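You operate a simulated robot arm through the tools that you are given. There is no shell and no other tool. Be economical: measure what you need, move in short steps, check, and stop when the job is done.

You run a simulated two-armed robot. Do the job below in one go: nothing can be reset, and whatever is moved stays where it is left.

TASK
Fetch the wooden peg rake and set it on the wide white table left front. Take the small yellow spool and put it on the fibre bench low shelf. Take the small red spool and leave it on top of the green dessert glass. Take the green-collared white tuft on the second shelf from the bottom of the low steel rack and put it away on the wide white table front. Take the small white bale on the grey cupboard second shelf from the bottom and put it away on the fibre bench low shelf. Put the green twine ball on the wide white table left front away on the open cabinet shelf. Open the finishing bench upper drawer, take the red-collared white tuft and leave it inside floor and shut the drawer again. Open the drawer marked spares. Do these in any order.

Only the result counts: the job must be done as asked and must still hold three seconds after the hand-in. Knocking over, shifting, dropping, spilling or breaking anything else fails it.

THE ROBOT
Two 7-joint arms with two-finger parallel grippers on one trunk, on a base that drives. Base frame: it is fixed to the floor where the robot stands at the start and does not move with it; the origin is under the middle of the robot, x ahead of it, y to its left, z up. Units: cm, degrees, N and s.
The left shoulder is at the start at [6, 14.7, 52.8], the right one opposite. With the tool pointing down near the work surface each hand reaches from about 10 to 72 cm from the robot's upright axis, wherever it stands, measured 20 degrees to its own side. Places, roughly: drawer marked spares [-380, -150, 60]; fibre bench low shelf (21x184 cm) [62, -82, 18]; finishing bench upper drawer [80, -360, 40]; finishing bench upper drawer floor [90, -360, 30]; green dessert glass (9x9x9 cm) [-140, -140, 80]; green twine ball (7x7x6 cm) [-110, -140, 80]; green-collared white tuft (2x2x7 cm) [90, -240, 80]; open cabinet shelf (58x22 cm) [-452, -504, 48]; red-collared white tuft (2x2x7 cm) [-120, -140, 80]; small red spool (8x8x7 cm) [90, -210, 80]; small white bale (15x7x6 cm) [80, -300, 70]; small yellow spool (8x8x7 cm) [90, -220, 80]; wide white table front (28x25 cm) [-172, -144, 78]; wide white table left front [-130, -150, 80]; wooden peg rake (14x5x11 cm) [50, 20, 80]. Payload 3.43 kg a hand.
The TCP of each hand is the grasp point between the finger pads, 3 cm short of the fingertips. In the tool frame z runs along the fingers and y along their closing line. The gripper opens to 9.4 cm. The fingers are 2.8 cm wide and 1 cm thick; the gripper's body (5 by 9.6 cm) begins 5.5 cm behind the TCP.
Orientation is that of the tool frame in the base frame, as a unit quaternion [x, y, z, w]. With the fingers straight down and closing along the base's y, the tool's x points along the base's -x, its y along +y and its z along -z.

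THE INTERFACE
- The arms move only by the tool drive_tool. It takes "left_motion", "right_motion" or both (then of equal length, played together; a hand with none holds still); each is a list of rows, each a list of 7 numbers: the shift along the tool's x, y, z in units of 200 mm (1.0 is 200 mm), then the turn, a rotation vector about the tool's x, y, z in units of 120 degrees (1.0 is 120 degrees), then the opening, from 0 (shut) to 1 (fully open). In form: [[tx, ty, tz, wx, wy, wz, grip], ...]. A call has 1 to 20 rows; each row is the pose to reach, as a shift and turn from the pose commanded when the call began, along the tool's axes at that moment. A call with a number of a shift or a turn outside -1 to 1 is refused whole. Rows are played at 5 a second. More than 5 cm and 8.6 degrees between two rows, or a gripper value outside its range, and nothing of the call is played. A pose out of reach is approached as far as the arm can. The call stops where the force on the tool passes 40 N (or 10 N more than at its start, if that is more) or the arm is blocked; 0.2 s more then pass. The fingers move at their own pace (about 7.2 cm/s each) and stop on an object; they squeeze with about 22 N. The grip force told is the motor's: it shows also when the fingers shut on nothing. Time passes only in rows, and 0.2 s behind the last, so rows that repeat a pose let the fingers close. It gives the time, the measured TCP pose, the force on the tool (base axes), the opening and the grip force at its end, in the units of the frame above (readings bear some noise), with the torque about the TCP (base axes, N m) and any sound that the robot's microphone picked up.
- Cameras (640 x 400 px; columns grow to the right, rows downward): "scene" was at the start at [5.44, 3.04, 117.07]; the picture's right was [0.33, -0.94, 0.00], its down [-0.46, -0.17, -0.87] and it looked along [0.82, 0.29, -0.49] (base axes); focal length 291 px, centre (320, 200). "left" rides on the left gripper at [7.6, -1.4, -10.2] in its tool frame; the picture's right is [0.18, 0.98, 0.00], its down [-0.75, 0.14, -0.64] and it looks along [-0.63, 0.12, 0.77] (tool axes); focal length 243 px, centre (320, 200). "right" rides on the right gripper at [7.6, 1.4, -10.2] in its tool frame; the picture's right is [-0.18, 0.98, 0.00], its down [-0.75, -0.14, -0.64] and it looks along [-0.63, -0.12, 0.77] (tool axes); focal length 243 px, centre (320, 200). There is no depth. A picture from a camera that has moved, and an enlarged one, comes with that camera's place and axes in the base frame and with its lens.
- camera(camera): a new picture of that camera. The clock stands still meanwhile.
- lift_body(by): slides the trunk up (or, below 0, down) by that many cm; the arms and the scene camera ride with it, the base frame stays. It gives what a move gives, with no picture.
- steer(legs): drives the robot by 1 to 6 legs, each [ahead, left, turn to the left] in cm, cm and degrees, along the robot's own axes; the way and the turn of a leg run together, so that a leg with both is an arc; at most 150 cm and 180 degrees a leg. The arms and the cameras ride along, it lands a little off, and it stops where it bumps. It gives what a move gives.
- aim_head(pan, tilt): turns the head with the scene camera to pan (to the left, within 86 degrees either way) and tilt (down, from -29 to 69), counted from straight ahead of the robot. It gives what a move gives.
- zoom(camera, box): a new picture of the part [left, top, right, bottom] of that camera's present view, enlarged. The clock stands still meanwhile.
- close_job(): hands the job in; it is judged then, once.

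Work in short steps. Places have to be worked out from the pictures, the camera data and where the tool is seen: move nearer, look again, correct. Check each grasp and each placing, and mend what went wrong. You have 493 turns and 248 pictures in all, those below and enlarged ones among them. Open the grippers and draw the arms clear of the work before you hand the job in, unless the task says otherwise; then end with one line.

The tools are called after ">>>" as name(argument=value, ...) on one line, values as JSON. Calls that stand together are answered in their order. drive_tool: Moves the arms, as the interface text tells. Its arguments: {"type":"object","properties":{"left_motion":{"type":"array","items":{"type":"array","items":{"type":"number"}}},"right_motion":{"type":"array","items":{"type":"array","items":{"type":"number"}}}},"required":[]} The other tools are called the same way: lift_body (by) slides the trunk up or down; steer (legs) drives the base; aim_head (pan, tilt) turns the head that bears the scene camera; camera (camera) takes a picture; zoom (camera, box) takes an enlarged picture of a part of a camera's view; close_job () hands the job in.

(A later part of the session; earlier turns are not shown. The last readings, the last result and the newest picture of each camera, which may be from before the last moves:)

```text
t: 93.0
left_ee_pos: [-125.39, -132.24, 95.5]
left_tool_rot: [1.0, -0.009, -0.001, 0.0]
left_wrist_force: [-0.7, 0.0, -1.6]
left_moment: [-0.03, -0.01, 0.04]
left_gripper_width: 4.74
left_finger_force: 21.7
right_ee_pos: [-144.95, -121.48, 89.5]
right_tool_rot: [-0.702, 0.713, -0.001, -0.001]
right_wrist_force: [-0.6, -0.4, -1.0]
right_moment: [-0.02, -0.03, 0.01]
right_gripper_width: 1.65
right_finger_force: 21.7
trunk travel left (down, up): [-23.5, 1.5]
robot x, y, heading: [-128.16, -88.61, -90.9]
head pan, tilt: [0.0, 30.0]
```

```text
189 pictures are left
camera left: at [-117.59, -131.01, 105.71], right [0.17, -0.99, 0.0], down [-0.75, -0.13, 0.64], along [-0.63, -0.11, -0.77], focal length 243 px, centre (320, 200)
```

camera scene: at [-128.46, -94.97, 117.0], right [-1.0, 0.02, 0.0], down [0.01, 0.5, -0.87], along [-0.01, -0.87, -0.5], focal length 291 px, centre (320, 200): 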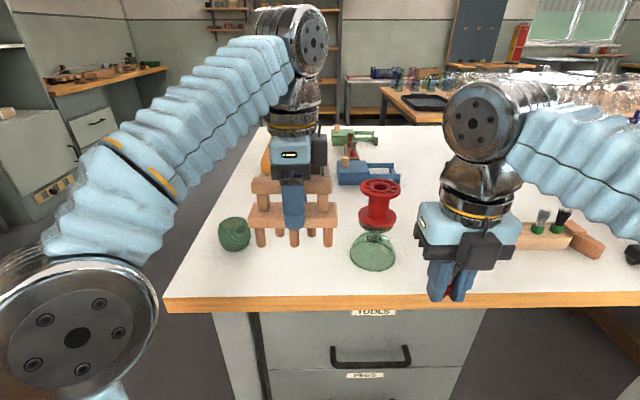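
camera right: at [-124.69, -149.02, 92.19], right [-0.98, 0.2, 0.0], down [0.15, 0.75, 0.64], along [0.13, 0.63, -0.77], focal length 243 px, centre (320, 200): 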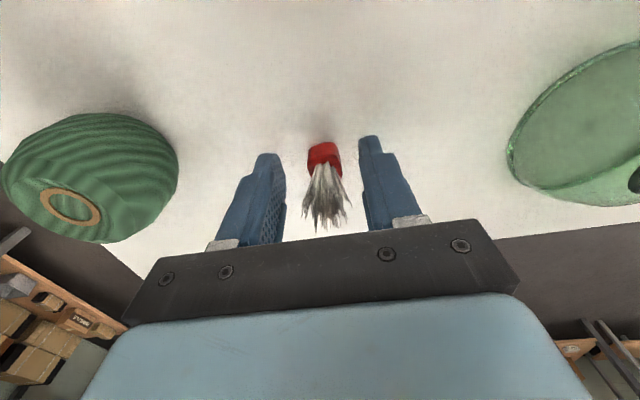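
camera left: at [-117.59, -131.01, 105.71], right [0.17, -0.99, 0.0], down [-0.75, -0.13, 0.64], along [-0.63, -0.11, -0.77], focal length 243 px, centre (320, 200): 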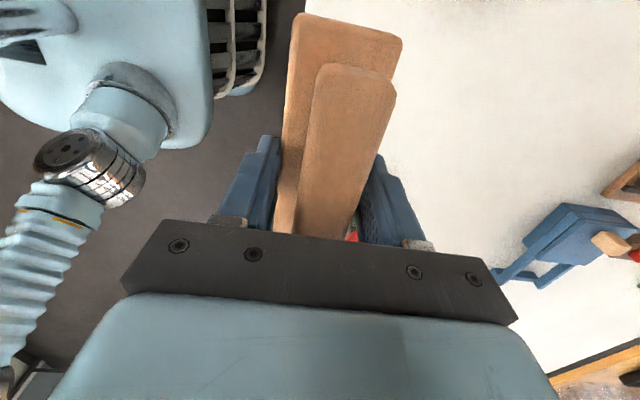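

There is clearance on both sides. I carry it forward to y≈-146.

>>> drive_tool(left_motion=[[0, 0.2, 0, 0, 0, 0, 0], [0, 0.4, 0, 0, 0, 0, 0], [0, 0.55, 0, 0, 0, 0, 0], [0, 0.69, 0, 0, 0, 0, 0], [0, 0.69, 0, 0, 0, 0, 0]])

>>> zoom(camera="scene", box=[200, 130, 440, 280])

```text
t: 94.2
left_ee_pos: [-124.35, -139.43, 92.52]
left_tool_rot: [1.0, -0.009, -0.001, 0.001]
left_wrist_force: [0.8, 0.2, -1.2]
left_moment: [0.0, -0.01, 0.04]
left_gripper_width: 4.77
left_finger_force: 22.4
left hand out of reach, approached as far as the arm can: row 1, 2, 3, 4, 5
right_ee_pos: [-144.9, -121.57, 89.57]
right_tool_rot: [-0.701, 0.713, -0.001, -0.001]
right_wrist_force: [0.2, 0.2, -0.6]
right_moment: [-0.01, -0.04, -0.02]
right_gripper_width: 1.65
right_finger_force: 21.6
trunk travel left (down, up): [-23.5, 1.5]
robot x, y, heading: [-128.15, -89.15, -91.0]
head pan, tilt: [0.0, 30.0]
```

```text
2.67 times, centred on (320, 205) of scene
camera zoom: at [-128.42, -94.97, 116.99], right [-1.0, 0.02, 0.0], down [0.01, 0.5, -0.87], along [-0.01, -0.87, -0.5], focal length 776 px, centre (320, 187)
```

zoom: 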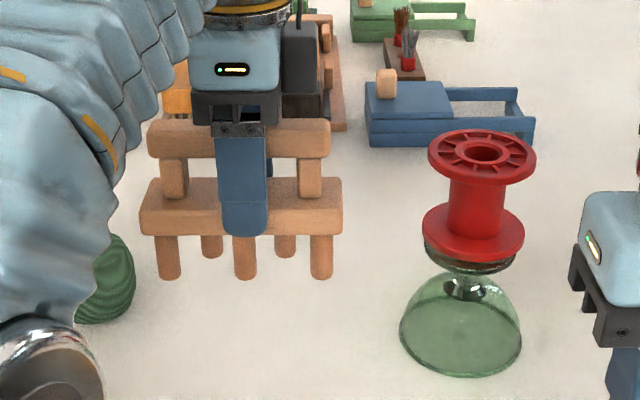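

The reach ends here, but lower down it grows. I go down 4 cm while moving 3 cm forward.

>>> drive_tool(left_motion=[[0, 0.0, 0.1, 0, 0, 0, 0], [0, 0.08, 0.15, 0, 0, 0, 0], [0, 0.15, 0.2, 0, 0, 0, 0], [0, 0.15, 0.2, 0, 0, 0, 0]])

>>> zoom(camera="scene", box=[200, 130, 440, 280])

```text
t: 95.2
left_ee_pos: [-124.41, -142.33, 88.59]
left_tool_rot: [1.0, -0.008, -0.001, -0.001]
left_wrist_force: [0.5, -0.1, -2.1]
left_moment: [0.0, -0.02, -0.04]
left_gripper_width: 4.79
left_finger_force: 22.0
right_ee_pos: [-145.01, -121.41, 89.66]
right_tool_rot: [-0.702, 0.712, -0.001, 0.0]
right_wrist_force: [0.0, 0.1, 0.0]
right_moment: [0.0, -0.02, 0.03]
right_gripper_width: 1.65
right_finger_force: 22.2
trunk travel left (down, up): [-23.5, 1.5]
robot x, y, heading: [-127.94, -89.24, -91.0]
head pan, tilt: [0.0, 30.0]
```

```text
2.67 times, centred on (320, 205) of scene
camera zoom: at [-128.42, -94.99, 116.99], right [-1.0, 0.02, 0.0], down [0.01, 0.5, -0.87], along [-0.01, -0.87, -0.5], focal length 776 px, centre (320, 187)
```

zoom: 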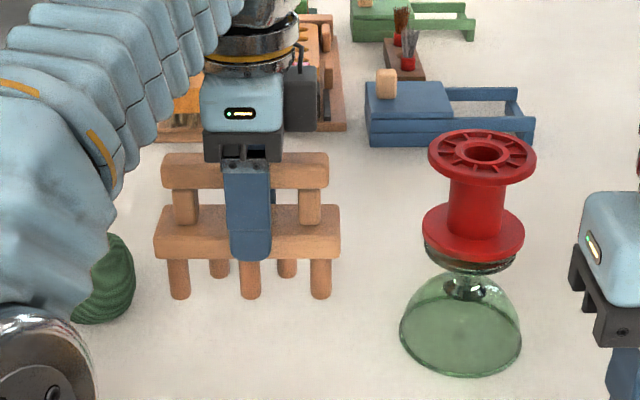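

Clear on both sides. I lower in small steps until contact.

>>> drive_tool(left_motion=[[0, 0, 0.05, 0, 0, 0, 0], [0, 0, 0.075, 0, 0, 0, 0], [0, 0, 0.075, 0, 0, 0, 0]])

>>> zoom(camera="scene", box=[240, 180, 340, 245])

```text
t: 96.0
left_ee_pos: [-124.35, -142.31, 87.08]
left_tool_rot: [1.0, -0.008, -0.001, 0.0]
left_wrist_force: [-0.3, 0.8, -1.1]
left_moment: [-0.01, -0.03, -0.01]
left_gripper_width: 4.75
left_finger_force: 22.0
right_ee_pos: [-144.92, -121.39, 89.64]
right_tool_rot: [-0.701, 0.713, 0.0, -0.001]
right_wrist_force: [0.4, 0.6, 0.5]
right_moment: [-0.02, -0.01, 0.0]
right_gripper_width: 1.63
right_finger_force: 22.2
trunk travel left (down, up): [-23.5, 1.5]
robot x, y, heading: [-128.19, -88.65, -91.0]
head pan, tilt: [0.0, 30.0]
```

```text
6.15 times, centred on (290, 212) of scene
camera zoom: at [-128.42, -94.98, 116.99], right [-1.0, 0.02, 0.0], down [0.01, 0.5, -0.87], along [-0.01, -0.87, -0.5], focal length 1791 px, centre (505, 123)
```

zoom: 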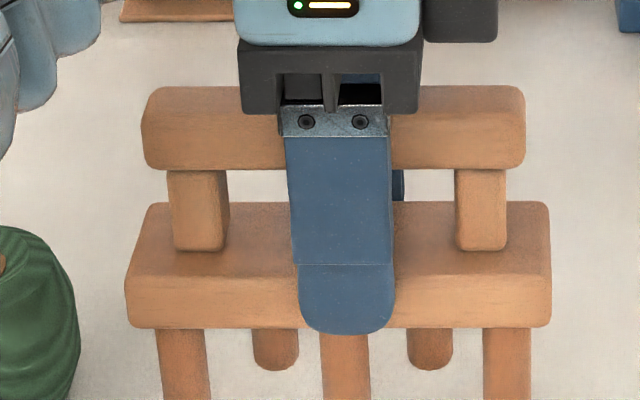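

>>> drive_tool(left_motion=[[0, 0, 0.02, 0, 0, 0, 0], [0, 0, 0.04, 0, 0, 0, 0], [0, 0, 0.04, 0, 0, 0, 0]])

```text
t: 96.8
left_ee_pos: [-124.4, -142.27, 86.29]
left_tool_rot: [1.0, -0.009, -0.001, 0.0]
left_wrist_force: [0.2, -0.5, -1.8]
left_moment: [0.03, 0.01, 0.03]
left_gripper_width: 4.77
left_finger_force: 22.4
right_ee_pos: [-144.99, -121.39, 89.62]
right_tool_rot: [-0.702, 0.713, -0.001, -0.001]
right_wrist_force: [0.4, -0.7, 0.2]
right_moment: [0.01, 0.03, 0.01]
right_gripper_width: 1.64
right_finger_force: 21.6
trunk travel left (down, up): [-23.5, 1.5]
robot x, y, heading: [-128.22, -89.0, -90.8]
head pan, tilt: [0.0, 30.0]
```

No contact yet; I continue lowering.

>>> drive_tool(left_motion=[[0, 0, 0.015, 0, 0, 0, 0], [0, 0, 0.03, 0, 0, 0, 0], [0, 0, 0.03, 0, 0, 0, 0]])

>>> camera(camera="scene")

```text
t: 97.6
left_ee_pos: [-124.35, -142.27, 85.68]
left_tool_rot: [1.0, -0.008, -0.001, -0.001]
left_wrist_force: [-0.1, 0.8, -0.4]
left_moment: [0.0, 0.03, 0.01]
left_gripper_width: 4.74
left_finger_force: 21.6
right_ee_pos: [-145.0, -121.49, 89.59]
right_tool_rot: [-0.702, 0.712, -0.001, -0.001]
right_wrist_force: [0.5, 0.0, -1.2]
right_moment: [0.0, -0.02, -0.01]
right_gripper_width: 1.63
right_finger_force: 22.1
trunk travel left (down, up): [-23.5, 1.5]
robot x, y, heading: [-128.18, -88.96, -91.2]
head pan, tilt: [0.0, 30.0]
```

```text
185 pictures are left
camera scene: at [-128.42, -94.98, 116.99], right [-1.0, 0.02, 0.0], down [0.01, 0.5, -0.87], along [-0.01, -0.87, -0.5], focal length 291 px, centre (320, 200)
```

scene: 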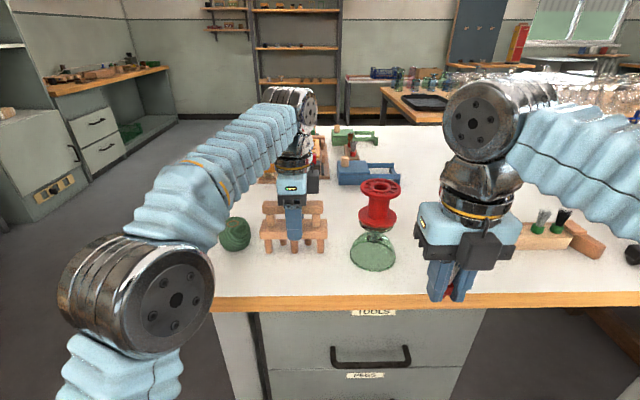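

>>> drive_tool(left_motion=[[0, 0, 0.015, 0, 0, 0, 0], [0, 0, 0.015, 0, 0, 0, 0]])

>>> drive_tool(left_motion=[[0, 0, 0.015, 0, 0, 0, 0], [0, 0, 0.015, 0, 0, 0, 0]])

```text
t: 98.2
left_ee_pos: [-124.3, -142.23, 85.4]
left_tool_rot: [1.0, -0.009, -0.001, 0.002]
left_wrist_force: [0.4, -1.8, 5.0]
left_moment: [-0.06, -0.42, -0.12]
left_gripper_width: 4.77
left_finger_force: 21.7
right_ee_pos: [-144.96, -121.44, 89.79]
right_tool_rot: [-0.702, 0.712, -0.001, 0.0]
right_wrist_force: [0.1, 0.1, 0.5]
right_moment: [0.0, -0.02, 0.01]
right_gripper_width: 1.63
right_finger_force: 21.9
trunk travel left (down, up): [-23.5, 1.5]
robot x, y, heading: [-127.99, -88.89, -91.0]
head pan, tilt: [0.0, 30.0]
```

```text
t: 98.8
left_ee_pos: [-124.25, -142.17, 85.21]
left_tool_rot: [1.0, -0.009, -0.001, 0.0]
left_wrist_force: [-1.6, -2.5, 16.8]
left_moment: [-0.05, 0.05, -0.03]
left_gripper_width: 4.77
left_finger_force: 22.5
right_ee_pos: [-144.9, -121.37, 89.74]
right_tool_rot: [-0.702, 0.712, 0.0, -0.001]
right_wrist_force: [0.5, 0.5, -0.9]
right_moment: [-0.02, -0.01, 0.05]
right_gripper_width: 1.66
right_finger_force: 21.7
trunk travel left (down, up): [-23.5, 1.5]
robot x, y, heading: [-127.96, -88.86, -91.0]
head pan, tilt: [0.0, 30.0]
```

Contact. The rake stands on the table; I open and rise.

>>> drive_tool(left_motion=[[0, 0, -0.01, 0, 0, 0, 0], [0, 0, -0.01, 0, 0, 0, 0.6], [0, 0, -0.01, 0, 0, 0, 0.9], [0, 0, -0.01, 0, 0, 0, 0.9], [0, 0, -0.15, 0, 0, 0, 0.9], [0, -0.05, -0.35, 0, 0, 0, 0.9], [0, -0.2, -0.35, 0, 0, 0, 0.9], [0, -0.4, -0.35, 0, 0, 0, 0.9]])

>>> zoom(camera="scene", box=[180, 110, 440, 280])

```text
t: 100.6
left_ee_pos: [-124.26, -134.31, 92.08]
left_tool_rot: [1.0, -0.01, 0.0, -0.001]
left_wrist_force: [0.3, 0.0, 0.0]
left_moment: [0.02, -0.04, 0.0]
left_gripper_width: 8.47
left_finger_force: 0.0
left hand out of reach, approached as far as the arm can: row 6
right_ee_pos: [-145.02, -121.61, 89.52]
right_tool_rot: [-0.701, 0.713, 0.0, -0.001]
right_wrist_force: [0.2, -0.7, -1.4]
right_moment: [0.02, -0.03, 0.01]
right_gripper_width: 1.62
right_finger_force: 22.4
trunk travel left (down, up): [-23.5, 1.5]
robot x, y, heading: [-128.39, -89.05, -91.0]
head pan, tilt: [0.0, 30.0]
```

```text
2.35 times, centred on (310, 195) of scene
camera zoom: at [-128.44, -95.01, 116.99], right [-1.0, 0.02, 0.0], down [0.01, 0.5, -0.87], along [-0.01, -0.87, -0.5], focal length 685 px, centre (344, 212)
```

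zoom: 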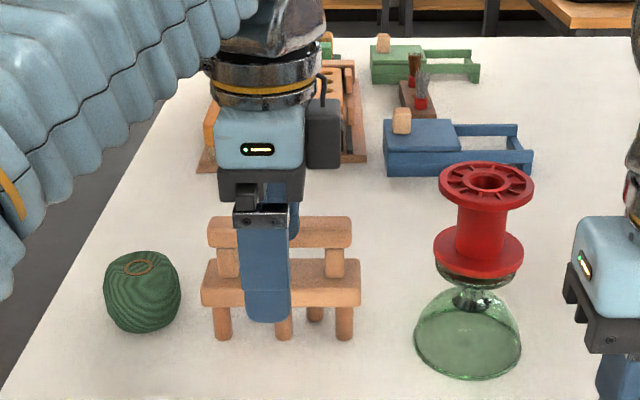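

The rake stands well. I draw the left hand back and turn it toward a level pose so the ball can later go onto a shelf.

>>> drive_tool(left_motion=[[0, -0.2, 0, 0, 0, 0, 0.9], [0, -0.4, 0, 0, 0, 0, 0.9], [0.1, -0.6, 0, 0, 0, 0, 0.9], [0.3, -0.7, 0, 0, 0, 0, 0.9], [0.5, -0.7, 0, 0, 0, 0, 0.9], [0.7, -0.7, 0, 0, 0, 0, 0.9], [0.8, -0.7, 0, 0, 0, 0.068, 0.9], [0.8, -0.7, 0, 0, 0, 0.136, 0.9], [0.8, -0.7, 0, 0, 0, 0.204, 0.9], [0.8, -0.7, 0, 0, 0, 0.272, 0.9], [0.8, -0.7, 0, 0, 0, 0.34, 0.9], [0.8, -0.7, 0, 0, 0, 0.408, 0.9], [0.8, -0.7, 0, 0, 0, 0.476, 0.9], [0.8, -0.7, 0, 0, 0, 0.544, 0.9], [0.8, -0.7, 0, 0, 0, 0.612, 0.9], [0.8, -0.7, 0, 0, 0, 0.68, 0.9], [0.8, -0.7, 0, 0, 0, 0.75, 0.9], [0.8, -0.7, 0, 0, 0, 0.75, 0.9]])

>>> camera(camera="scene")

```text
t: 104.4
left_ee_pos: [-107.89, -120.52, 91.99]
left_tool_rot: [-0.7, 0.714, 0.002, 0.0]
left_wrist_force: [-0.5, -0.5, -0.2]
left_moment: [-0.03, -0.02, -0.01]
left_gripper_width: 8.46
left_finger_force: 0.1
right_ee_pos: [-145.02, -121.46, 89.61]
right_tool_rot: [-0.702, 0.712, 0.001, 0.0]
right_wrist_force: [-0.5, -0.5, -0.5]
right_moment: [-0.02, 0.03, -0.01]
right_gripper_width: 1.65
right_finger_force: 21.7
trunk travel left (down, up): [-23.5, 1.5]
robot x, y, heading: [-128.14, -88.68, -91.1]
head pan, tilt: [0.0, 30.0]
```

```text
183 pictures are left
camera scene: at [-128.42, -94.96, 117.0], right [-1.0, 0.02, 0.0], down [0.01, 0.5, -0.87], along [-0.01, -0.87, -0.5], focal length 291 px, centre (320, 200)
```

scene: 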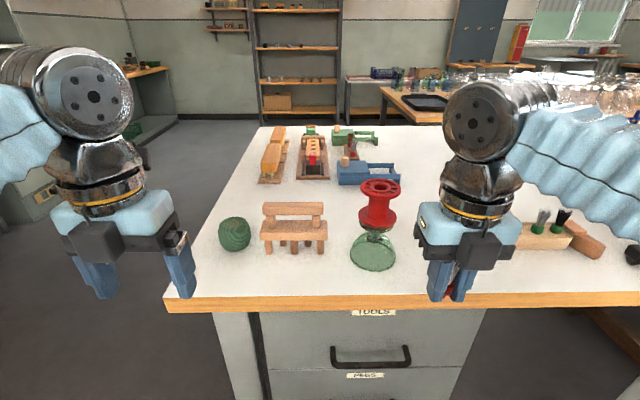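

Now I pitch the left hand up to 25° below level while moving it forward a bit.

>>> drive_tool(left_motion=[[0.05, 0, 0, 0, 0.0677, 0, 0.9], [0.1, 0, 0, 0, 0.1354, 0, 0.9], [0.15, 0, 0, 0, 0.203, 0, 0.9], [0.2, 0, 0, 0, 0.271, 0, 1], [0.25, 0, 0, 0, 0.3385, 0, 1], [0.3, 0, 0, 0, 0.406, 0, 1], [0.35, 0, 0, 0, 0.474, 0, 1], [0.4, 0, 0, 0, 0.5416, 0, 1], [0.4, 0, 0, 0, 0.5416, 0, 1]])

>>> camera(camera="left")

>>> camera(camera="scene")

```text
t: 106.4
left_ee_pos: [-108.09, -128.6, 92.06]
left_tool_rot: [-0.591, 0.601, -0.377, -0.384]
left_wrist_force: [0.0, 0.0, -0.4]
left_moment: [-0.02, 0.01, 0.04]
left_gripper_width: 9.41
left_finger_force: 0.1
right_ee_pos: [-144.98, -121.46, 89.6]
right_tool_rot: [-0.702, 0.712, -0.001, -0.001]
right_wrist_force: [-0.2, 0.2, -0.1]
right_moment: [0.03, 0.01, 0.01]
right_gripper_width: 1.65
right_finger_force: 22.0
trunk travel left (down, up): [-23.5, 1.5]
robot x, y, heading: [-128.14, -88.69, -91.0]
head pan, tilt: [0.0, 30.0]
```

```text
182 pictures are left
camera left: at [-106.44, -122.51, 103.3], right [-0.98, -0.06, 0.17], down [-0.13, 0.9, -0.41], along [-0.13, -0.43, -0.9], focal length 243 px, centre (320, 200)
```

left: 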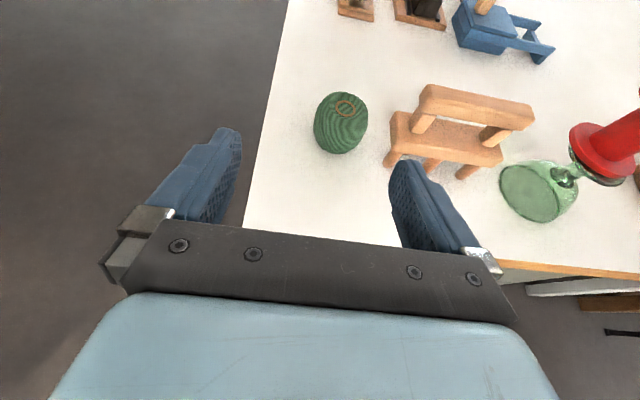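

```text
181 pictures are left
camera scene: at [-128.42, -94.96, 117.0], right [-1.0, 0.02, 0.0], down [0.01, 0.5, -0.87], along [-0.01, -0.87, -0.5], focal length 291 px, centre (320, 200)
```

scene: 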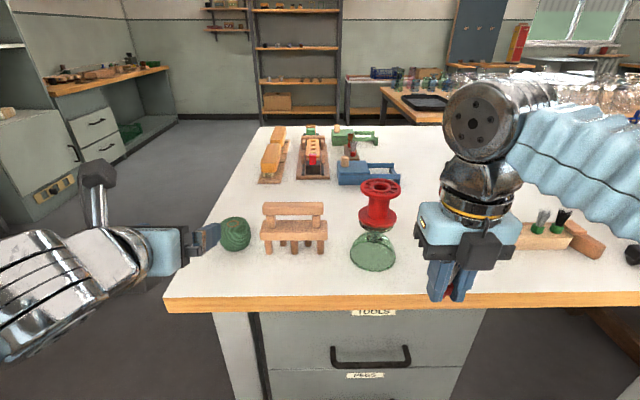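

Ball at about [-111.5, -143.7], rake end at x≈-117. I come down to a pre-grasp pose in front of the ball.

>>> drive_tool(left_motion=[[-0.12, 0.05, 0.14, 0, 0, 0, 0.95], [-0.25, 0.1, 0.28, 0, 0, 0, 0.95], [-0.376, 0.1415, 0.42, 0, 0, 0, 0.95], [-0.376, 0.1415, 0.42, 0, 0, 0, 0.95]])

>>> camera(camera="left")

>>> zoom(camera="scene", box=[150, 170, 350, 295])

```text
t: 107.4
left_ee_pos: [-110.96, -132.87, 81.66]
left_tool_rot: [-0.592, 0.601, -0.377, -0.383]
left_wrist_force: [0.2, -0.7, 0.0]
left_moment: [-0.01, -0.01, -0.02]
left_gripper_width: 8.93
left_finger_force: 0.0
right_ee_pos: [-145.02, -121.47, 89.68]
right_tool_rot: [-0.702, 0.712, -0.001, -0.001]
right_wrist_force: [-0.8, 0.0, 0.2]
right_moment: [-0.03, 0.01, 0.01]
right_gripper_width: 1.64
right_finger_force: 22.3
trunk travel left (down, up): [-23.5, 1.5]
robot x, y, heading: [-128.0, -89.24, -91.0]
head pan, tilt: [0.0, 30.0]
```

```text
180 pictures are left
camera left: at [-109.3, -126.87, 92.89], right [-0.98, -0.06, 0.17], down [-0.13, 0.9, -0.41], along [-0.13, -0.43, -0.9], focal length 243 px, centre (320, 200)
```

left: 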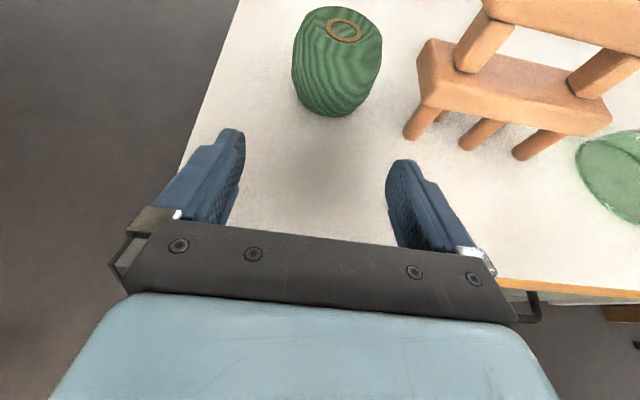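

```text
3.20 times, centred on (250, 232) of scene
camera zoom: at [-128.42, -94.97, 116.99], right [-1.0, 0.02, 0.0], down [0.01, 0.5, -0.87], along [-0.01, -0.87, -0.5], focal length 931 px, centre (544, 96)
```

zoom: 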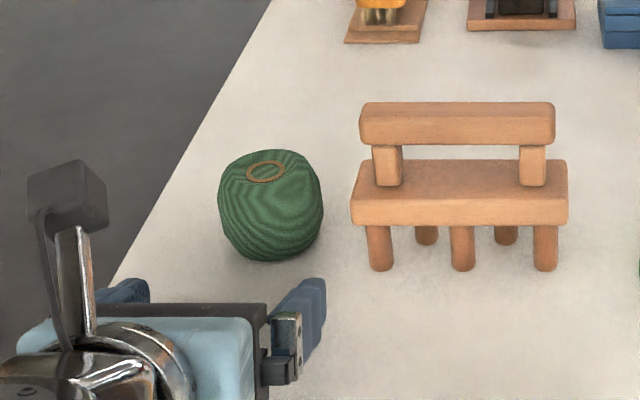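

Gaps are about 0.3 cm to the ball and 1 cm to the rake. I advance level around the ball.

>>> drive_tool(left_motion=[[0.06, -0.003, 0.13, 0, 0, 0, 0.95], [0.12, -0.006, 0.26, 0, 0, 0, 0.95], [0.18, -0.01, 0.39, 0, 0, 0, 0.95], [0.236, -0.01, 0.51, 0, 0, 0, 0.95], [0.236, -0.01, 0.51, 0, 0, 0, 0.95]])

>>> camera(camera="left")

```text
t: 108.6
left_ee_pos: [-111.05, -144.31, 81.66]
left_tool_rot: [-0.592, 0.601, -0.377, -0.383]
left_wrist_force: [0.1, -0.1, -0.1]
left_moment: [-0.01, -0.02, 0.0]
left_gripper_width: 8.95
left_finger_force: 0.1
right_ee_pos: [-145.11, -121.53, 89.69]
right_tool_rot: [-0.702, 0.713, -0.001, -0.001]
right_wrist_force: [-0.5, 0.0, -0.8]
right_moment: [0.0, 0.0, 0.0]
right_gripper_width: 1.68
right_finger_force: 21.8
trunk travel left (down, up): [-23.5, 1.5]
robot x, y, heading: [-128.26, -89.21, -91.0]
head pan, tilt: [0.0, 30.0]
```

```text
178 pictures are left
camera left: at [-109.34, -138.21, 92.91], right [-0.98, -0.06, 0.17], down [-0.13, 0.9, -0.41], along [-0.13, -0.43, -0.9], focal length 243 px, centre (320, 200)
```

left: 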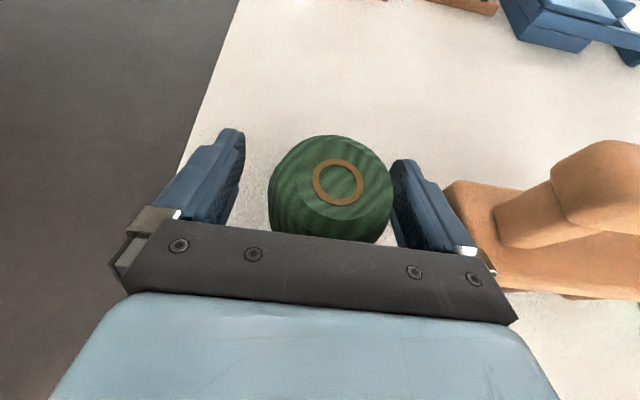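

The ball is between the fingers. I close and lift.

>>> drive_tool(left_motion=[[0, 0, 0, 0, 0, 0, 0.8], [0, 0, 0, 0, 0, 0, 0.5], [0, 0, 0, 0, 0, 0, 0], [0, 0, 0, 0, 0, 0, 0], [0.2, 0, -0.09, 0, 0, 0, 0], [0.4, 0, -0.18, 0, 0, 0, 0], [0.4, 0, -0.18, 0, 0, 0, 0]])

>>> camera(camera="left")

>>> camera(camera="scene")

```text
t: 110.2
left_ee_pos: [-111.13, -144.32, 90.42]
left_tool_rot: [-0.591, 0.601, -0.376, -0.384]
left_wrist_force: [-0.3, -0.6, -0.6]
left_moment: [0.01, 0.02, -0.01]
left_gripper_width: 6.66
left_finger_force: 21.7
right_ee_pos: [-144.97, -121.4, 89.6]
right_tool_rot: [-0.701, 0.713, 0.0, -0.001]
right_wrist_force: [0.3, 0.3, -0.2]
right_moment: [0.04, 0.01, 0.02]
right_gripper_width: 1.66
right_finger_force: 22.0
trunk travel left (down, up): [-23.5, 1.5]
robot x, y, heading: [-128.16, -88.97, -91.1]
head pan, tilt: [0.0, 30.0]
```

```text
177 pictures are left
camera left: at [-109.42, -138.21, 101.74], right [-0.98, -0.06, 0.17], down [-0.13, 0.9, -0.41], along [-0.13, -0.43, -0.9], focal length 243 px, centre (320, 200)
```

left: 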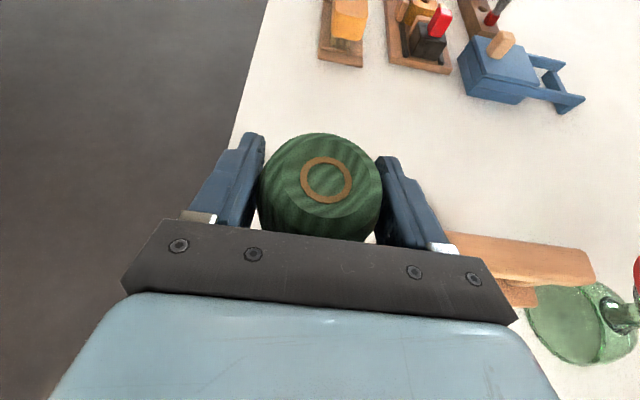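

```text
176 pictures are left
camera scene: at [-128.42, -94.96, 116.99], right [-1.0, 0.02, 0.0], down [0.01, 0.5, -0.87], along [-0.01, -0.87, -0.5], focal length 291 px, centre (320, 200)
```

scene: 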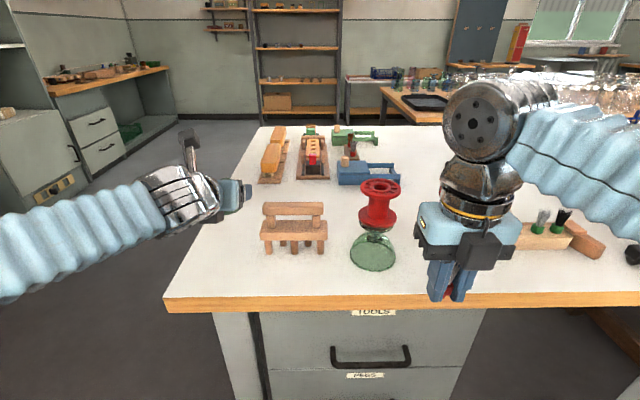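

Ball held. I retract the left hand, then drive around the table's left end into the room and look.

>>> drive_tool(left_motion=[[-0.08, 0, -0.17, 0, 0, 0, 0], [-0.16, 0, -0.34, 0, 0, 0, 0], [-0.24, 0, -0.51, 0, 0, 0, 0], [-0.316, 0, -0.68, 0, 0, 0, 0]])

>>> steer(legs=[[-15, 0, 0], [0, 90, 0], [130, 0, 0]])

>>> aim_head(pan=-35, tilt=15)

>>> camera(camera="scene")

```text
t: 111.2
left_ee_pos: [-110.65, -129.35, 90.46]
left_tool_rot: [-0.592, 0.601, -0.376, -0.383]
left_wrist_force: [-0.9, 0.9, -1.3]
left_moment: [0.01, -0.01, -0.03]
left_gripper_width: 6.63
left_finger_force: 21.5
right_ee_pos: [-145.12, -121.43, 89.68]
right_tool_rot: [-0.701, 0.713, -0.001, -0.001]
right_wrist_force: [0.2, 0.0, 0.7]
right_moment: [0.03, 0.0, 0.01]
right_gripper_width: 1.65
right_finger_force: 22.3
trunk travel left (down, up): [-23.5, 1.5]
robot x, y, heading: [-128.06, -88.76, -91.0]
head pan, tilt: [0.0, 30.0]
```

```text
t: 123.0
left_ee_pos: [-21.93, -245.4, 90.53]
left_tool_rot: [-0.594, 0.599, -0.377, -0.381]
left_wrist_force: [0.0, 0.7, -0.2]
left_moment: [0.02, 0.02, 0.0]
left_gripper_width: 6.64
left_finger_force: 22.3
right_ee_pos: [-56.26, -237.82, 89.63]
right_tool_rot: [-0.704, 0.71, 0.0, -0.001]
right_wrist_force: [0.3, 0.0, 0.4]
right_moment: [0.01, 0.0, 0.02]
right_gripper_width: 1.65
right_finger_force: 22.2
trunk travel left (down, up): [-23.5, 1.5]
robot x, y, heading: [-39.58, -205.11, -90.8]
head pan, tilt: [0.0, 30.0]
```

```text
t: 124.0
left_ee_pos: [-22.07, -245.6, 90.41]
left_tool_rot: [-0.594, 0.599, -0.378, -0.382]
left_wrist_force: [0.9, 0.2, 0.0]
left_moment: [0.04, -0.03, -0.01]
left_gripper_width: 6.62
left_finger_force: 22.1
right_ee_pos: [-56.19, -237.72, 89.61]
right_tool_rot: [-0.704, 0.71, -0.001, 0.0]
right_wrist_force: [0.5, 0.0, -1.1]
right_moment: [0.04, 0.01, -0.02]
right_gripper_width: 1.66
right_finger_force: 21.7
trunk travel left (down, up): [-23.5, 1.5]
robot x, y, heading: [-40.13, -205.57, -90.6]
head pan, tilt: [-35.0, 15.0]
```

```text
175 pictures are left
camera scene: at [-45.22, -209.79, 119.41], right [-0.81, 0.58, 0.0], down [0.15, 0.21, -0.97], along [-0.56, -0.79, -0.26], focal length 291 px, centre (320, 200)
```

scene: 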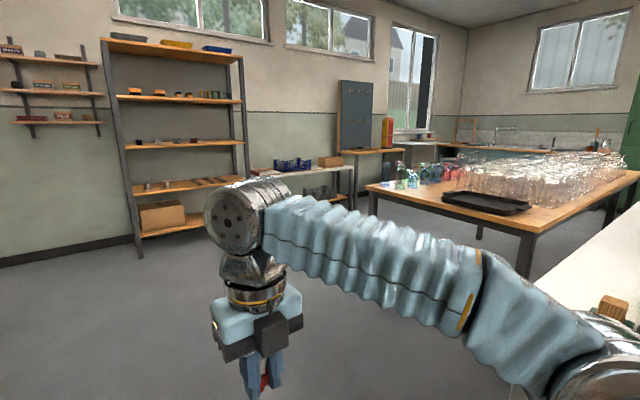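

The back aisle (y about -420) between the jar table and the wall furniture looks free. I drive there and along it in legs, checking on the way.

>>> steer(legs=[[140, 0, 0], [75, 0, 0], [0, -130, 0]])

>>> aim_head(pan=-50, tilt=15)

>>> camera(camera="scene")

```text
t: 140.8
left_ee_pos: [-155.05, -458.95, 90.36]
left_tool_rot: [-0.595, 0.599, -0.378, -0.382]
left_wrist_force: [0.3, 0.1, -0.8]
left_moment: [0.03, 0.02, 0.01]
left_gripper_width: 6.63
left_finger_force: 22.2
right_ee_pos: [-189.34, -451.35, 89.64]
right_tool_rot: [-0.704, 0.71, 0.0, -0.001]
right_wrist_force: [1.7, 0.0, 0.3]
right_moment: [0.01, -0.01, -0.04]
right_gripper_width: 1.63
right_finger_force: 22.0
trunk travel left (down, up): [-23.5, 1.5]
robot x, y, heading: [-172.73, -418.81, -90.5]
head pan, tilt: [-35.0, 15.0]
```

```text
t: 141.6
left_ee_pos: [-154.9, -458.99, 90.35]
left_tool_rot: [-0.593, 0.599, -0.378, -0.383]
left_wrist_force: [-0.7, 1.1, -0.7]
left_moment: [-0.02, 0.0, 0.02]
left_gripper_width: 6.63
left_finger_force: 21.9
right_ee_pos: [-189.4, -451.41, 89.62]
right_tool_rot: [-0.704, 0.71, 0.0, -0.001]
right_wrist_force: [-1.2, 0.8, -1.0]
right_moment: [0.0, 0.0, 0.02]
right_gripper_width: 1.65
right_finger_force: 22.2
trunk travel left (down, up): [-23.5, 1.5]
robot x, y, heading: [-172.81, -418.96, -90.6]
head pan, tilt: [-50.0, 15.0]
```

```text
174 pictures are left
camera scene: at [-179.98, -421.68, 119.42], right [-0.64, 0.77, 0.0], down [0.2, 0.16, -0.97], along [-0.75, -0.61, -0.26], focal length 291 px, centre (320, 200)
```

scene: 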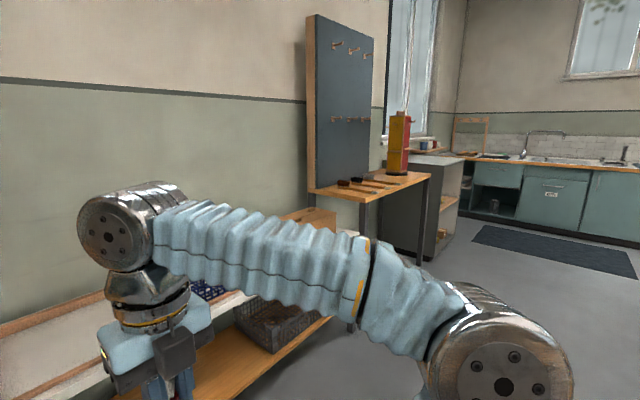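

The open cabinet stands beyond the pegboard bench, facing +y. I drive on along the aisle in front of it.

>>> steer(legs=[[0, -140, 0], [0, -140, 0]])

>>> aim_head(pan=-5, tilt=40)

>>> camera(camera="scene")

```text
t: 155.2
left_ee_pos: [-435.11, -457.58, 90.45]
left_tool_rot: [-0.595, 0.598, -0.379, -0.381]
left_wrist_force: [-0.1, -0.3, -1.0]
left_moment: [-0.02, -0.01, -0.01]
left_gripper_width: 6.62
left_finger_force: 22.2
right_ee_pos: [-469.48, -450.18, 89.72]
right_tool_rot: [-0.705, 0.709, -0.001, -0.001]
right_wrist_force: [0.9, 0.5, 0.3]
right_moment: [0.02, 0.01, 0.02]
right_gripper_width: 1.66
right_finger_force: 22.4
trunk travel left (down, up): [-23.5, 1.5]
robot x, y, heading: [-453.16, -417.19, -90.6]
head pan, tilt: [-50.0, 15.0]
```

```text
t: 156.3
left_ee_pos: [-435.18, -457.68, 90.42]
left_tool_rot: [-0.594, 0.598, -0.378, -0.382]
left_wrist_force: [-0.7, -0.2, -0.3]
left_moment: [0.01, -0.02, 0.04]
left_gripper_width: 6.63
left_finger_force: 21.9
right_ee_pos: [-469.49, -450.22, 89.65]
right_tool_rot: [-0.705, 0.709, 0.0, -0.001]
right_wrist_force: [0.4, 0.3, -0.2]
right_moment: [-0.01, 0.03, -0.04]
right_gripper_width: 1.64
right_finger_force: 22.7
trunk travel left (down, up): [-23.5, 1.5]
robot x, y, heading: [-453.2, -417.66, -90.5]
head pan, tilt: [-5.0, 40.0]
```

```text
173 pictures are left
camera scene: at [-453.89, -422.94, 115.46], right [-1.0, 0.1, 0.0], down [0.06, 0.64, -0.77], along [-0.07, -0.76, -0.64], focal length 291 px, centre (320, 200)
```

scene: 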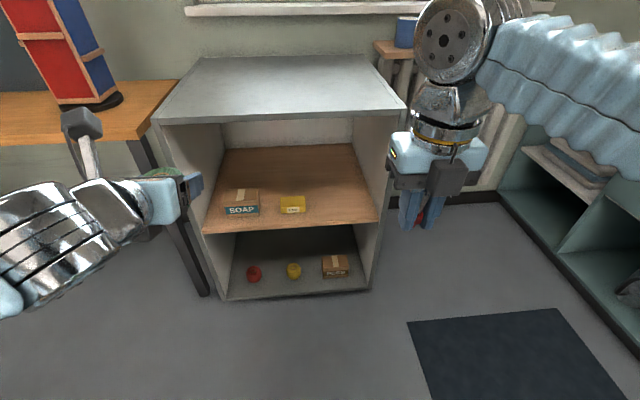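

The wooden shelf's front edge is at y≈-490, x -481…-422, with free space right of the yellow box (x≈-466). I move right 20 cm, and lower the left hand.

>>> steer(legs=[[0, -20, 0]])

>>> drive_tool(left_motion=[[-0.2, 0, 0.09, 0, 0, 0, 0], [-0.4, 0, 0.18, 0, 0, 0, 0], [-0.6, 0, 0.28, 0, 0, 0, 0], [-0.8, 0, 0.37, 0, 0, 0, 0]], right_motion=[[-0.1, 0, 0, 0, 0, 0, 0], [-0.2, 0, 0, 0, 0, 0, 0], [-0.3, 0, 0, 0, 0, 0, 0], [-0.3, 0, 0, 0, 0, 0, 0]])

>>> drive_tool(left_motion=[[-0.2, 0, 0.09, 0, 0, 0, 0], [-0.4, 0, 0.18, 0, 0, 0, 0], [-0.6, 0, 0.28, 0, 0, 0, 0], [-0.77, 0, 0.355, 0, 0, 0, 0], [-0.77, 0, 0.355, 0, 0, 0, 0]])

>>> camera(camera="scene")

```text
t: 157.9
left_ee_pos: [-455.17, -457.54, 90.51]
left_tool_rot: [-0.595, 0.598, -0.378, -0.382]
left_wrist_force: [-1.1, -0.1, -0.8]
left_moment: [0.0, 0.01, -0.01]
left_gripper_width: 6.62
left_finger_force: 21.9
right_ee_pos: [-489.47, -450.09, 89.68]
right_tool_rot: [-0.705, 0.709, 0.0, -0.001]
right_wrist_force: [-0.9, -0.1, 0.5]
right_moment: [0.01, 0.04, 0.04]
right_gripper_width: 1.65
right_finger_force: 21.9
trunk travel left (down, up): [-23.5, 1.5]
robot x, y, heading: [-473.18, -417.21, -90.3]
head pan, tilt: [-5.0, 40.0]
```

```text
t: 158.9
left_ee_pos: [-455.81, -461.47, 76.36]
left_tool_rot: [-0.595, 0.599, -0.377, -0.381]
left_wrist_force: [0.3, 0.7, -0.3]
left_moment: [0.01, -0.02, 0.02]
left_gripper_width: 6.63
left_finger_force: 21.8
left hand out of reach, approached as far as the arm can: row 3, 4
right_ee_pos: [-489.36, -444.0, 89.47]
right_tool_rot: [-0.706, 0.708, -0.001, 0.0]
right_wrist_force: [-0.5, 0.4, -0.5]
right_moment: [-0.03, -0.02, -0.01]
right_gripper_width: 1.64
right_finger_force: 21.7
trunk travel left (down, up): [-23.5, 1.5]
robot x, y, heading: [-472.85, -417.67, -90.7]
head pan, tilt: [-5.0, 40.0]
```

```text
t: 160.1
left_ee_pos: [-457.07, -467.82, 59.72]
left_tool_rot: [-0.594, 0.599, -0.378, -0.382]
left_wrist_force: [0.3, 1.0, -0.4]
left_moment: [0.0, -0.01, 0.02]
left_gripper_width: 6.62
left_finger_force: 21.7
left hand out of reach, approached as far as the arm can: row 1, 2, 3, 4, 5
right_ee_pos: [-489.4, -443.99, 89.58]
right_tool_rot: [-0.705, 0.71, -0.001, 0.0]
right_wrist_force: [0.0, 0.3, 0.3]
right_moment: [0.02, 0.01, -0.01]
right_gripper_width: 1.64
right_finger_force: 22.1
trunk travel left (down, up): [-23.5, 1.5]
robot x, y, heading: [-473.22, -417.38, -90.4]
head pan, tilt: [-5.0, 40.0]
```

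```text
172 pictures are left
camera scene: at [-473.89, -422.82, 115.46], right [-1.0, 0.09, 0.0], down [0.06, 0.64, -0.77], along [-0.07, -0.76, -0.64], focal length 291 px, centre (320, 200)
```

scene: 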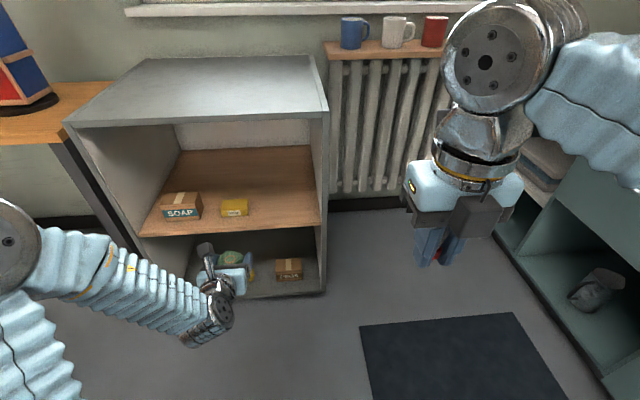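

The hand is at the near limit of reach and at z≈60. I shift it 9 cm right and drive 24 cm ahead, then look.

>>> drive_tool(left_motion=[[0, 0.2, 0, 0, 0, 0, 0], [0, 0.4, 0, 0, 0, 0, 0], [0.05, 0.45, 0.1, 0, 0, 0, 0], [0.05, 0.45, 0.1, 0, 0, 0, 0]])

>>> steer(legs=[[22, 0, 0]])

>>> camera(camera="left")

>>> camera(camera="scene")

```text
t: 161.1
left_ee_pos: [-466.0, -469.97, 59.97]
left_tool_rot: [-0.594, 0.599, -0.378, -0.381]
left_wrist_force: [0.0, 0.5, 0.5]
left_moment: [0.02, -0.01, -0.01]
left_gripper_width: 6.62
left_finger_force: 21.8
right_ee_pos: [-489.41, -444.01, 89.69]
right_tool_rot: [-0.706, 0.708, -0.001, -0.001]
right_wrist_force: [-0.1, -0.6, -0.1]
right_moment: [-0.03, 0.03, 0.01]
right_gripper_width: 1.64
right_finger_force: 21.1
trunk travel left (down, up): [-23.5, 1.5]
robot x, y, heading: [-472.84, -417.8, -90.4]
head pan, tilt: [-5.0, 40.0]
```

```text
t: 162.8
left_ee_pos: [-466.17, -491.95, 59.83]
left_tool_rot: [-0.594, 0.599, -0.378, -0.382]
left_wrist_force: [-0.1, -0.4, -1.2]
left_moment: [-0.04, 0.02, 0.0]
left_gripper_width: 6.62
left_finger_force: 22.5
right_ee_pos: [-489.67, -465.86, 89.6]
right_tool_rot: [-0.706, 0.709, -0.001, -0.001]
right_wrist_force: [0.7, 0.8, -0.3]
right_moment: [-0.04, -0.01, -0.01]
right_gripper_width: 1.63
right_finger_force: 22.1
trunk travel left (down, up): [-23.5, 1.5]
robot x, y, heading: [-473.31, -439.31, -90.4]
head pan, tilt: [-5.0, 40.0]
```

```text
171 pictures are left
camera left: at [-464.55, -485.84, 71.19], right [-0.98, -0.07, 0.17], down [-0.14, 0.9, -0.41], along [-0.12, -0.43, -0.9], focal length 243 px, centre (320, 200)
```

left: 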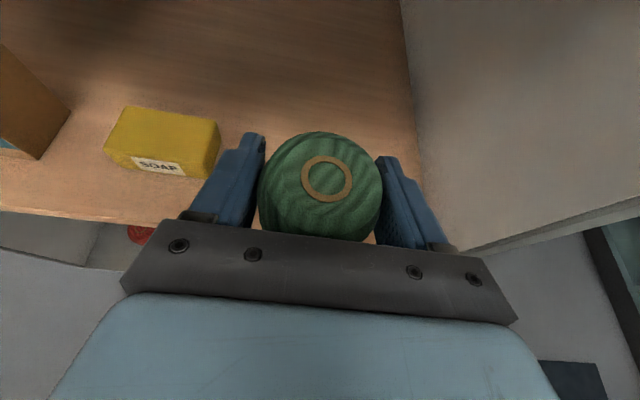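

```text
170 pictures are left
camera scene: at [-474.06, -444.71, 115.46], right [-1.0, 0.09, 0.0], down [0.06, 0.64, -0.77], along [-0.07, -0.76, -0.64], focal length 291 px, centre (320, 200)
```

scene: 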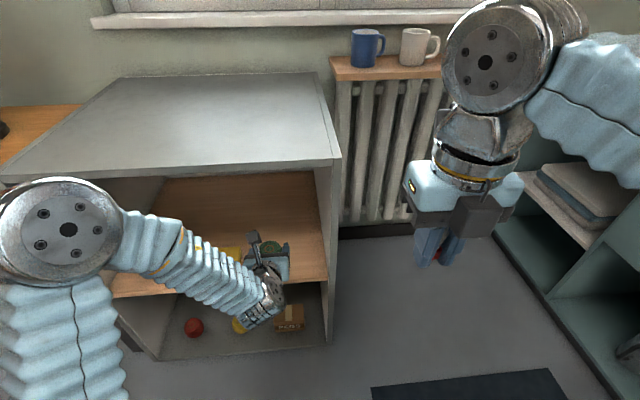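

The ball is at the shelf mouth, clear. I advance 11 cm level.

>>> drive_tool(left_motion=[[0.08, 0, 0.17, 0, 0, 0, 0], [0.16, 0, 0.34, 0, 0, 0, 0], [0.242, 0, 0.52, 0, 0, 0, 0], [0.242, 0, 0.52, 0, 0, 0, 0]])

>>> drive_tool(left_motion=[[-0.1, 0, 0.047, 0, 0, 0, 0], [-0.2, 0, 0.094, 0, 0, 0, 0], [-0.25, 0, 0.116, 0, 0, 0, 0], [-0.25, 0, 0.116, 0, 0, 0, 0]])

>>> camera(camera="left")

>>> zoom(camera="scene", box=[180, 180, 380, 305])

```text
t: 163.8
left_ee_pos: [-466.17, -503.35, 59.97]
left_tool_rot: [-0.595, 0.598, -0.379, -0.381]
left_wrist_force: [0.5, -0.4, -0.6]
left_moment: [0.04, -0.01, -0.01]
left_gripper_width: 6.61
left_finger_force: 22.2
right_ee_pos: [-489.76, -465.97, 89.56]
right_tool_rot: [-0.705, 0.709, 0.0, 0.0]
right_wrist_force: [0.2, 0.1, -0.7]
right_moment: [0.01, 0.02, 0.03]
right_gripper_width: 1.62
right_finger_force: 22.1
trunk travel left (down, up): [-23.5, 1.5]
robot x, y, heading: [-472.95, -438.98, -90.4]
head pan, tilt: [-5.0, 40.0]
```

```text
t: 164.8
left_ee_pos: [-466.39, -503.26, 54.45]
left_tool_rot: [-0.595, 0.598, -0.379, -0.382]
left_wrist_force: [-0.2, 0.1, -0.8]
left_moment: [0.01, 0.02, -0.01]
left_gripper_width: 6.61
left_finger_force: 21.7
right_ee_pos: [-489.55, -465.91, 89.51]
right_tool_rot: [-0.706, 0.709, -0.001, -0.001]
right_wrist_force: [0.5, -0.1, -0.3]
right_moment: [-0.02, -0.05, 0.02]
right_gripper_width: 1.62
right_finger_force: 22.1
trunk travel left (down, up): [-23.5, 1.5]
robot x, y, heading: [-473.11, -439.33, -90.5]
head pan, tilt: [-5.0, 40.0]
```

```text
169 pictures are left
camera left: at [-464.7, -497.28, 65.67], right [-0.98, -0.07, 0.17], down [-0.14, 0.9, -0.41], along [-0.12, -0.43, -0.9], focal length 243 px, centre (320, 200)
```

left: 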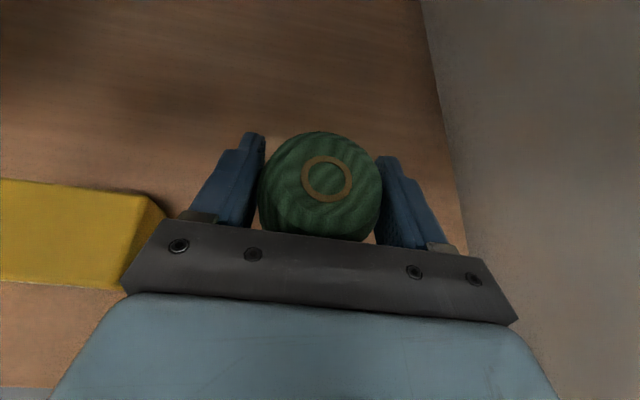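

```text
3.20 times, centred on (280, 242) of scene
camera zoom: at [-474.06, -444.74, 115.46], right [-1.0, 0.09, 0.0], down [0.06, 0.64, -0.77], along [-0.07, -0.76, -0.64], focal length 931 px, centre (448, 64)
```

zoom: 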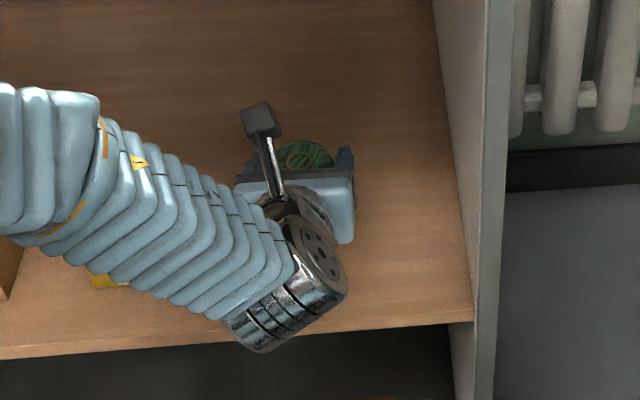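

Both side clearances are fine. I lower in small steps to contact.

>>> drive_tool(left_motion=[[-0.05, 0, 0.023, 0, 0, 0, 0], [-0.09, 0, 0.042, 0, 0, 0, 0], [-0.09, 0, 0.042, 0, 0, 0, 0]])

>>> drive_tool(left_motion=[[-0.018, 0, 0.0084, 0, 0, 0, 0], [-0.018, 0, 0.0084, 0, 0, 0, 0]])

>>> drive_tool(left_motion=[[-0.018, 0, 0.0084, 0, 0, 0, 0], [-0.018, 0, 0.0084, 0, 0, 0, 0]])

```text
t: 165.6
left_ee_pos: [-466.14, -503.39, 52.47]
left_tool_rot: [-0.594, 0.598, -0.378, -0.382]
left_wrist_force: [1.0, -0.5, -0.8]
left_moment: [-0.01, 0.02, 0.03]
left_gripper_width: 6.63
left_finger_force: 22.0
right_ee_pos: [-489.64, -465.98, 89.68]
right_tool_rot: [-0.706, 0.709, -0.001, -0.001]
right_wrist_force: [-0.3, 0.0, 0.1]
right_moment: [-0.01, -0.03, 0.02]
right_gripper_width: 1.66
right_finger_force: 21.3
trunk travel left (down, up): [-23.5, 1.5]
robot x, y, heading: [-473.35, -439.13, -90.8]
head pan, tilt: [-5.0, 40.0]
```

```text
t: 166.2
left_ee_pos: [-466.3, -503.32, 52.04]
left_tool_rot: [-0.594, 0.598, -0.378, -0.381]
left_wrist_force: [1.1, 0.2, -0.6]
left_moment: [0.03, -0.01, -0.02]
left_gripper_width: 6.63
left_finger_force: 21.6
right_ee_pos: [-489.49, -465.95, 89.57]
right_tool_rot: [-0.705, 0.709, 0.0, 0.0]
right_wrist_force: [-0.1, 0.2, 0.2]
right_moment: [0.02, 0.01, 0.03]
right_gripper_width: 1.61
right_finger_force: 22.4
trunk travel left (down, up): [-23.5, 1.5]
robot x, y, heading: [-472.88, -439.11, -90.5]
head pan, tilt: [-5.0, 40.0]
```

```text
t: 166.8
left_ee_pos: [-466.38, -503.41, 51.59]
left_tool_rot: [-0.594, 0.598, -0.379, -0.382]
left_wrist_force: [0.1, -0.3, -2.4]
left_moment: [0.0, 0.03, 0.01]
left_gripper_width: 6.61
left_finger_force: 22.0
right_ee_pos: [-489.57, -465.93, 89.6]
right_tool_rot: [-0.705, 0.709, 0.0, -0.001]
right_wrist_force: [-0.4, 0.5, 0.0]
right_moment: [-0.01, -0.03, -0.02]
right_gripper_width: 1.64
right_finger_force: 21.6
trunk travel left (down, up): [-23.5, 1.5]
robot x, y, heading: [-472.84, -439.17, -90.4]
head pan, tilt: [-5.0, 40.0]
```

>>> drive_tool(left_motion=[[-0.014, 0, 0.0065, 0, 0, 0, 0], [-0.014, 0, 0.0065, 0, 0, 0, 0]])

>>> drive_tool(left_motion=[[-0.014, 0, 0.0065, 0, 0, 0, 0], [-0.014, 0, 0.0065, 0, 0, 0, 0]])

>>> camera(camera="left")

```text
t: 167.4
left_ee_pos: [-466.3, -503.44, 51.37]
left_tool_rot: [-0.595, 0.597, -0.379, -0.381]
left_wrist_force: [-1.3, 0.3, -0.4]
left_moment: [-0.01, -0.03, -0.02]
left_gripper_width: 6.6
left_finger_force: 21.6
right_ee_pos: [-489.56, -465.9, 89.55]
right_tool_rot: [-0.705, 0.709, -0.001, -0.001]
right_wrist_force: [-0.4, 0.1, 0.1]
right_moment: [0.01, -0.02, -0.01]
right_gripper_width: 1.64
right_finger_force: 21.7
trunk travel left (down, up): [-23.5, 1.5]
robot x, y, heading: [-473.06, -438.96, -90.6]
head pan, tilt: [-5.0, 40.0]
```

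```text
t: 168.0
left_ee_pos: [-466.28, -503.36, 51.07]
left_tool_rot: [-0.594, 0.599, -0.377, -0.382]
left_wrist_force: [0.8, -0.2, -0.8]
left_moment: [0.03, -0.01, -0.03]
left_gripper_width: 6.6
left_finger_force: 22.5
right_ee_pos: [-489.57, -465.94, 89.58]
right_tool_rot: [-0.705, 0.709, -0.001, 0.0]
right_wrist_force: [0.8, 0.2, -0.4]
right_moment: [0.03, -0.02, -0.03]
right_gripper_width: 1.64
right_finger_force: 22.4
trunk travel left (down, up): [-23.5, 1.5]
robot x, y, heading: [-473.22, -439.12, -90.4]
head pan, tilt: [-5.0, 40.0]
```

```text
167 pictures are left
camera left: at [-464.65, -497.3, 62.27], right [-0.98, -0.07, 0.17], down [-0.14, 0.9, -0.41], along [-0.12, -0.43, -0.9], focal length 243 px, centre (320, 200)
```

left: 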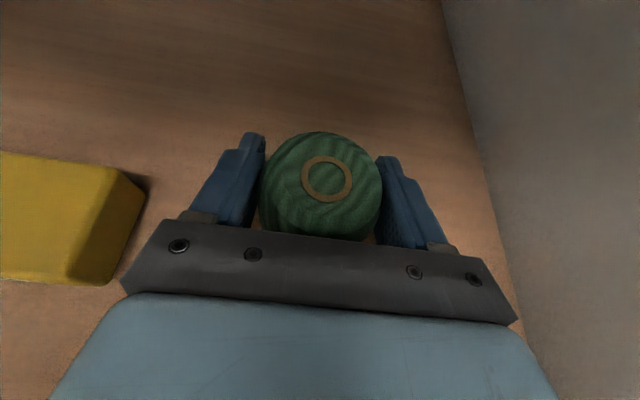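

No contact yet; I lower further, the call stopping itself at contact.

>>> drive_tool(left_motion=[[-0.014, 0, 0.0065, 0, 0, 0, 0], [-0.028, 0, 0.013, 0, 0, 0, 0], [-0.042, 0, 0.0195, 0, 0, 0, 0], [-0.042, 0, 0.0195, 0, 0, 0, 0]])

>>> drive_tool(left_motion=[[-0.014, 0, 0.0065, 0, 0, 0, 0], [-0.014, 0, 0.0065, 0, 0, 0, 0]])

```text
t: 169.0
left_ee_pos: [-466.26, -503.43, 50.36]
left_tool_rot: [-0.594, 0.596, -0.381, -0.383]
left_wrist_force: [2.8, -2.3, 27.8]
left_moment: [0.04, -0.04, -0.01]
left_gripper_width: 6.64
left_finger_force: 22.1
right_ee_pos: [-489.57, -465.87, 89.76]
right_tool_rot: [-0.705, 0.709, -0.001, -0.002]
right_wrist_force: [0.4, 1.4, 0.3]
right_moment: [0.04, 0.01, -0.01]
right_gripper_width: 1.66
right_finger_force: 22.0
trunk travel left (down, up): [-23.5, 1.5]
robot x, y, heading: [-472.96, -439.66, -90.3]
head pan, tilt: [-5.0, 40.0]
```

```text
t: 169.4
left_ee_pos: [-466.26, -503.53, 50.36]
left_tool_rot: [-0.592, 0.595, -0.382, -0.386]
left_wrist_force: [0.8, 0.9, 14.3]
left_moment: [0.23, 0.01, 0.0]
left_gripper_width: 6.66
left_finger_force: 21.4
right_ee_pos: [-489.6, -465.91, 89.65]
right_tool_rot: [-0.705, 0.709, -0.001, -0.001]
right_wrist_force: [-0.2, 0.0, 0.3]
right_moment: [0.01, -0.02, -0.01]
right_gripper_width: 1.67
right_finger_force: 22.0
trunk travel left (down, up): [-23.5, 1.5]
robot x, y, heading: [-473.39, -439.25, -90.2]
head pan, tilt: [-5.0, 40.0]
stopped in row 2 (left hand): the force on the tool passed its limit at 42 N (the readings are from after the stop); the commanded pose is now the measured one
```

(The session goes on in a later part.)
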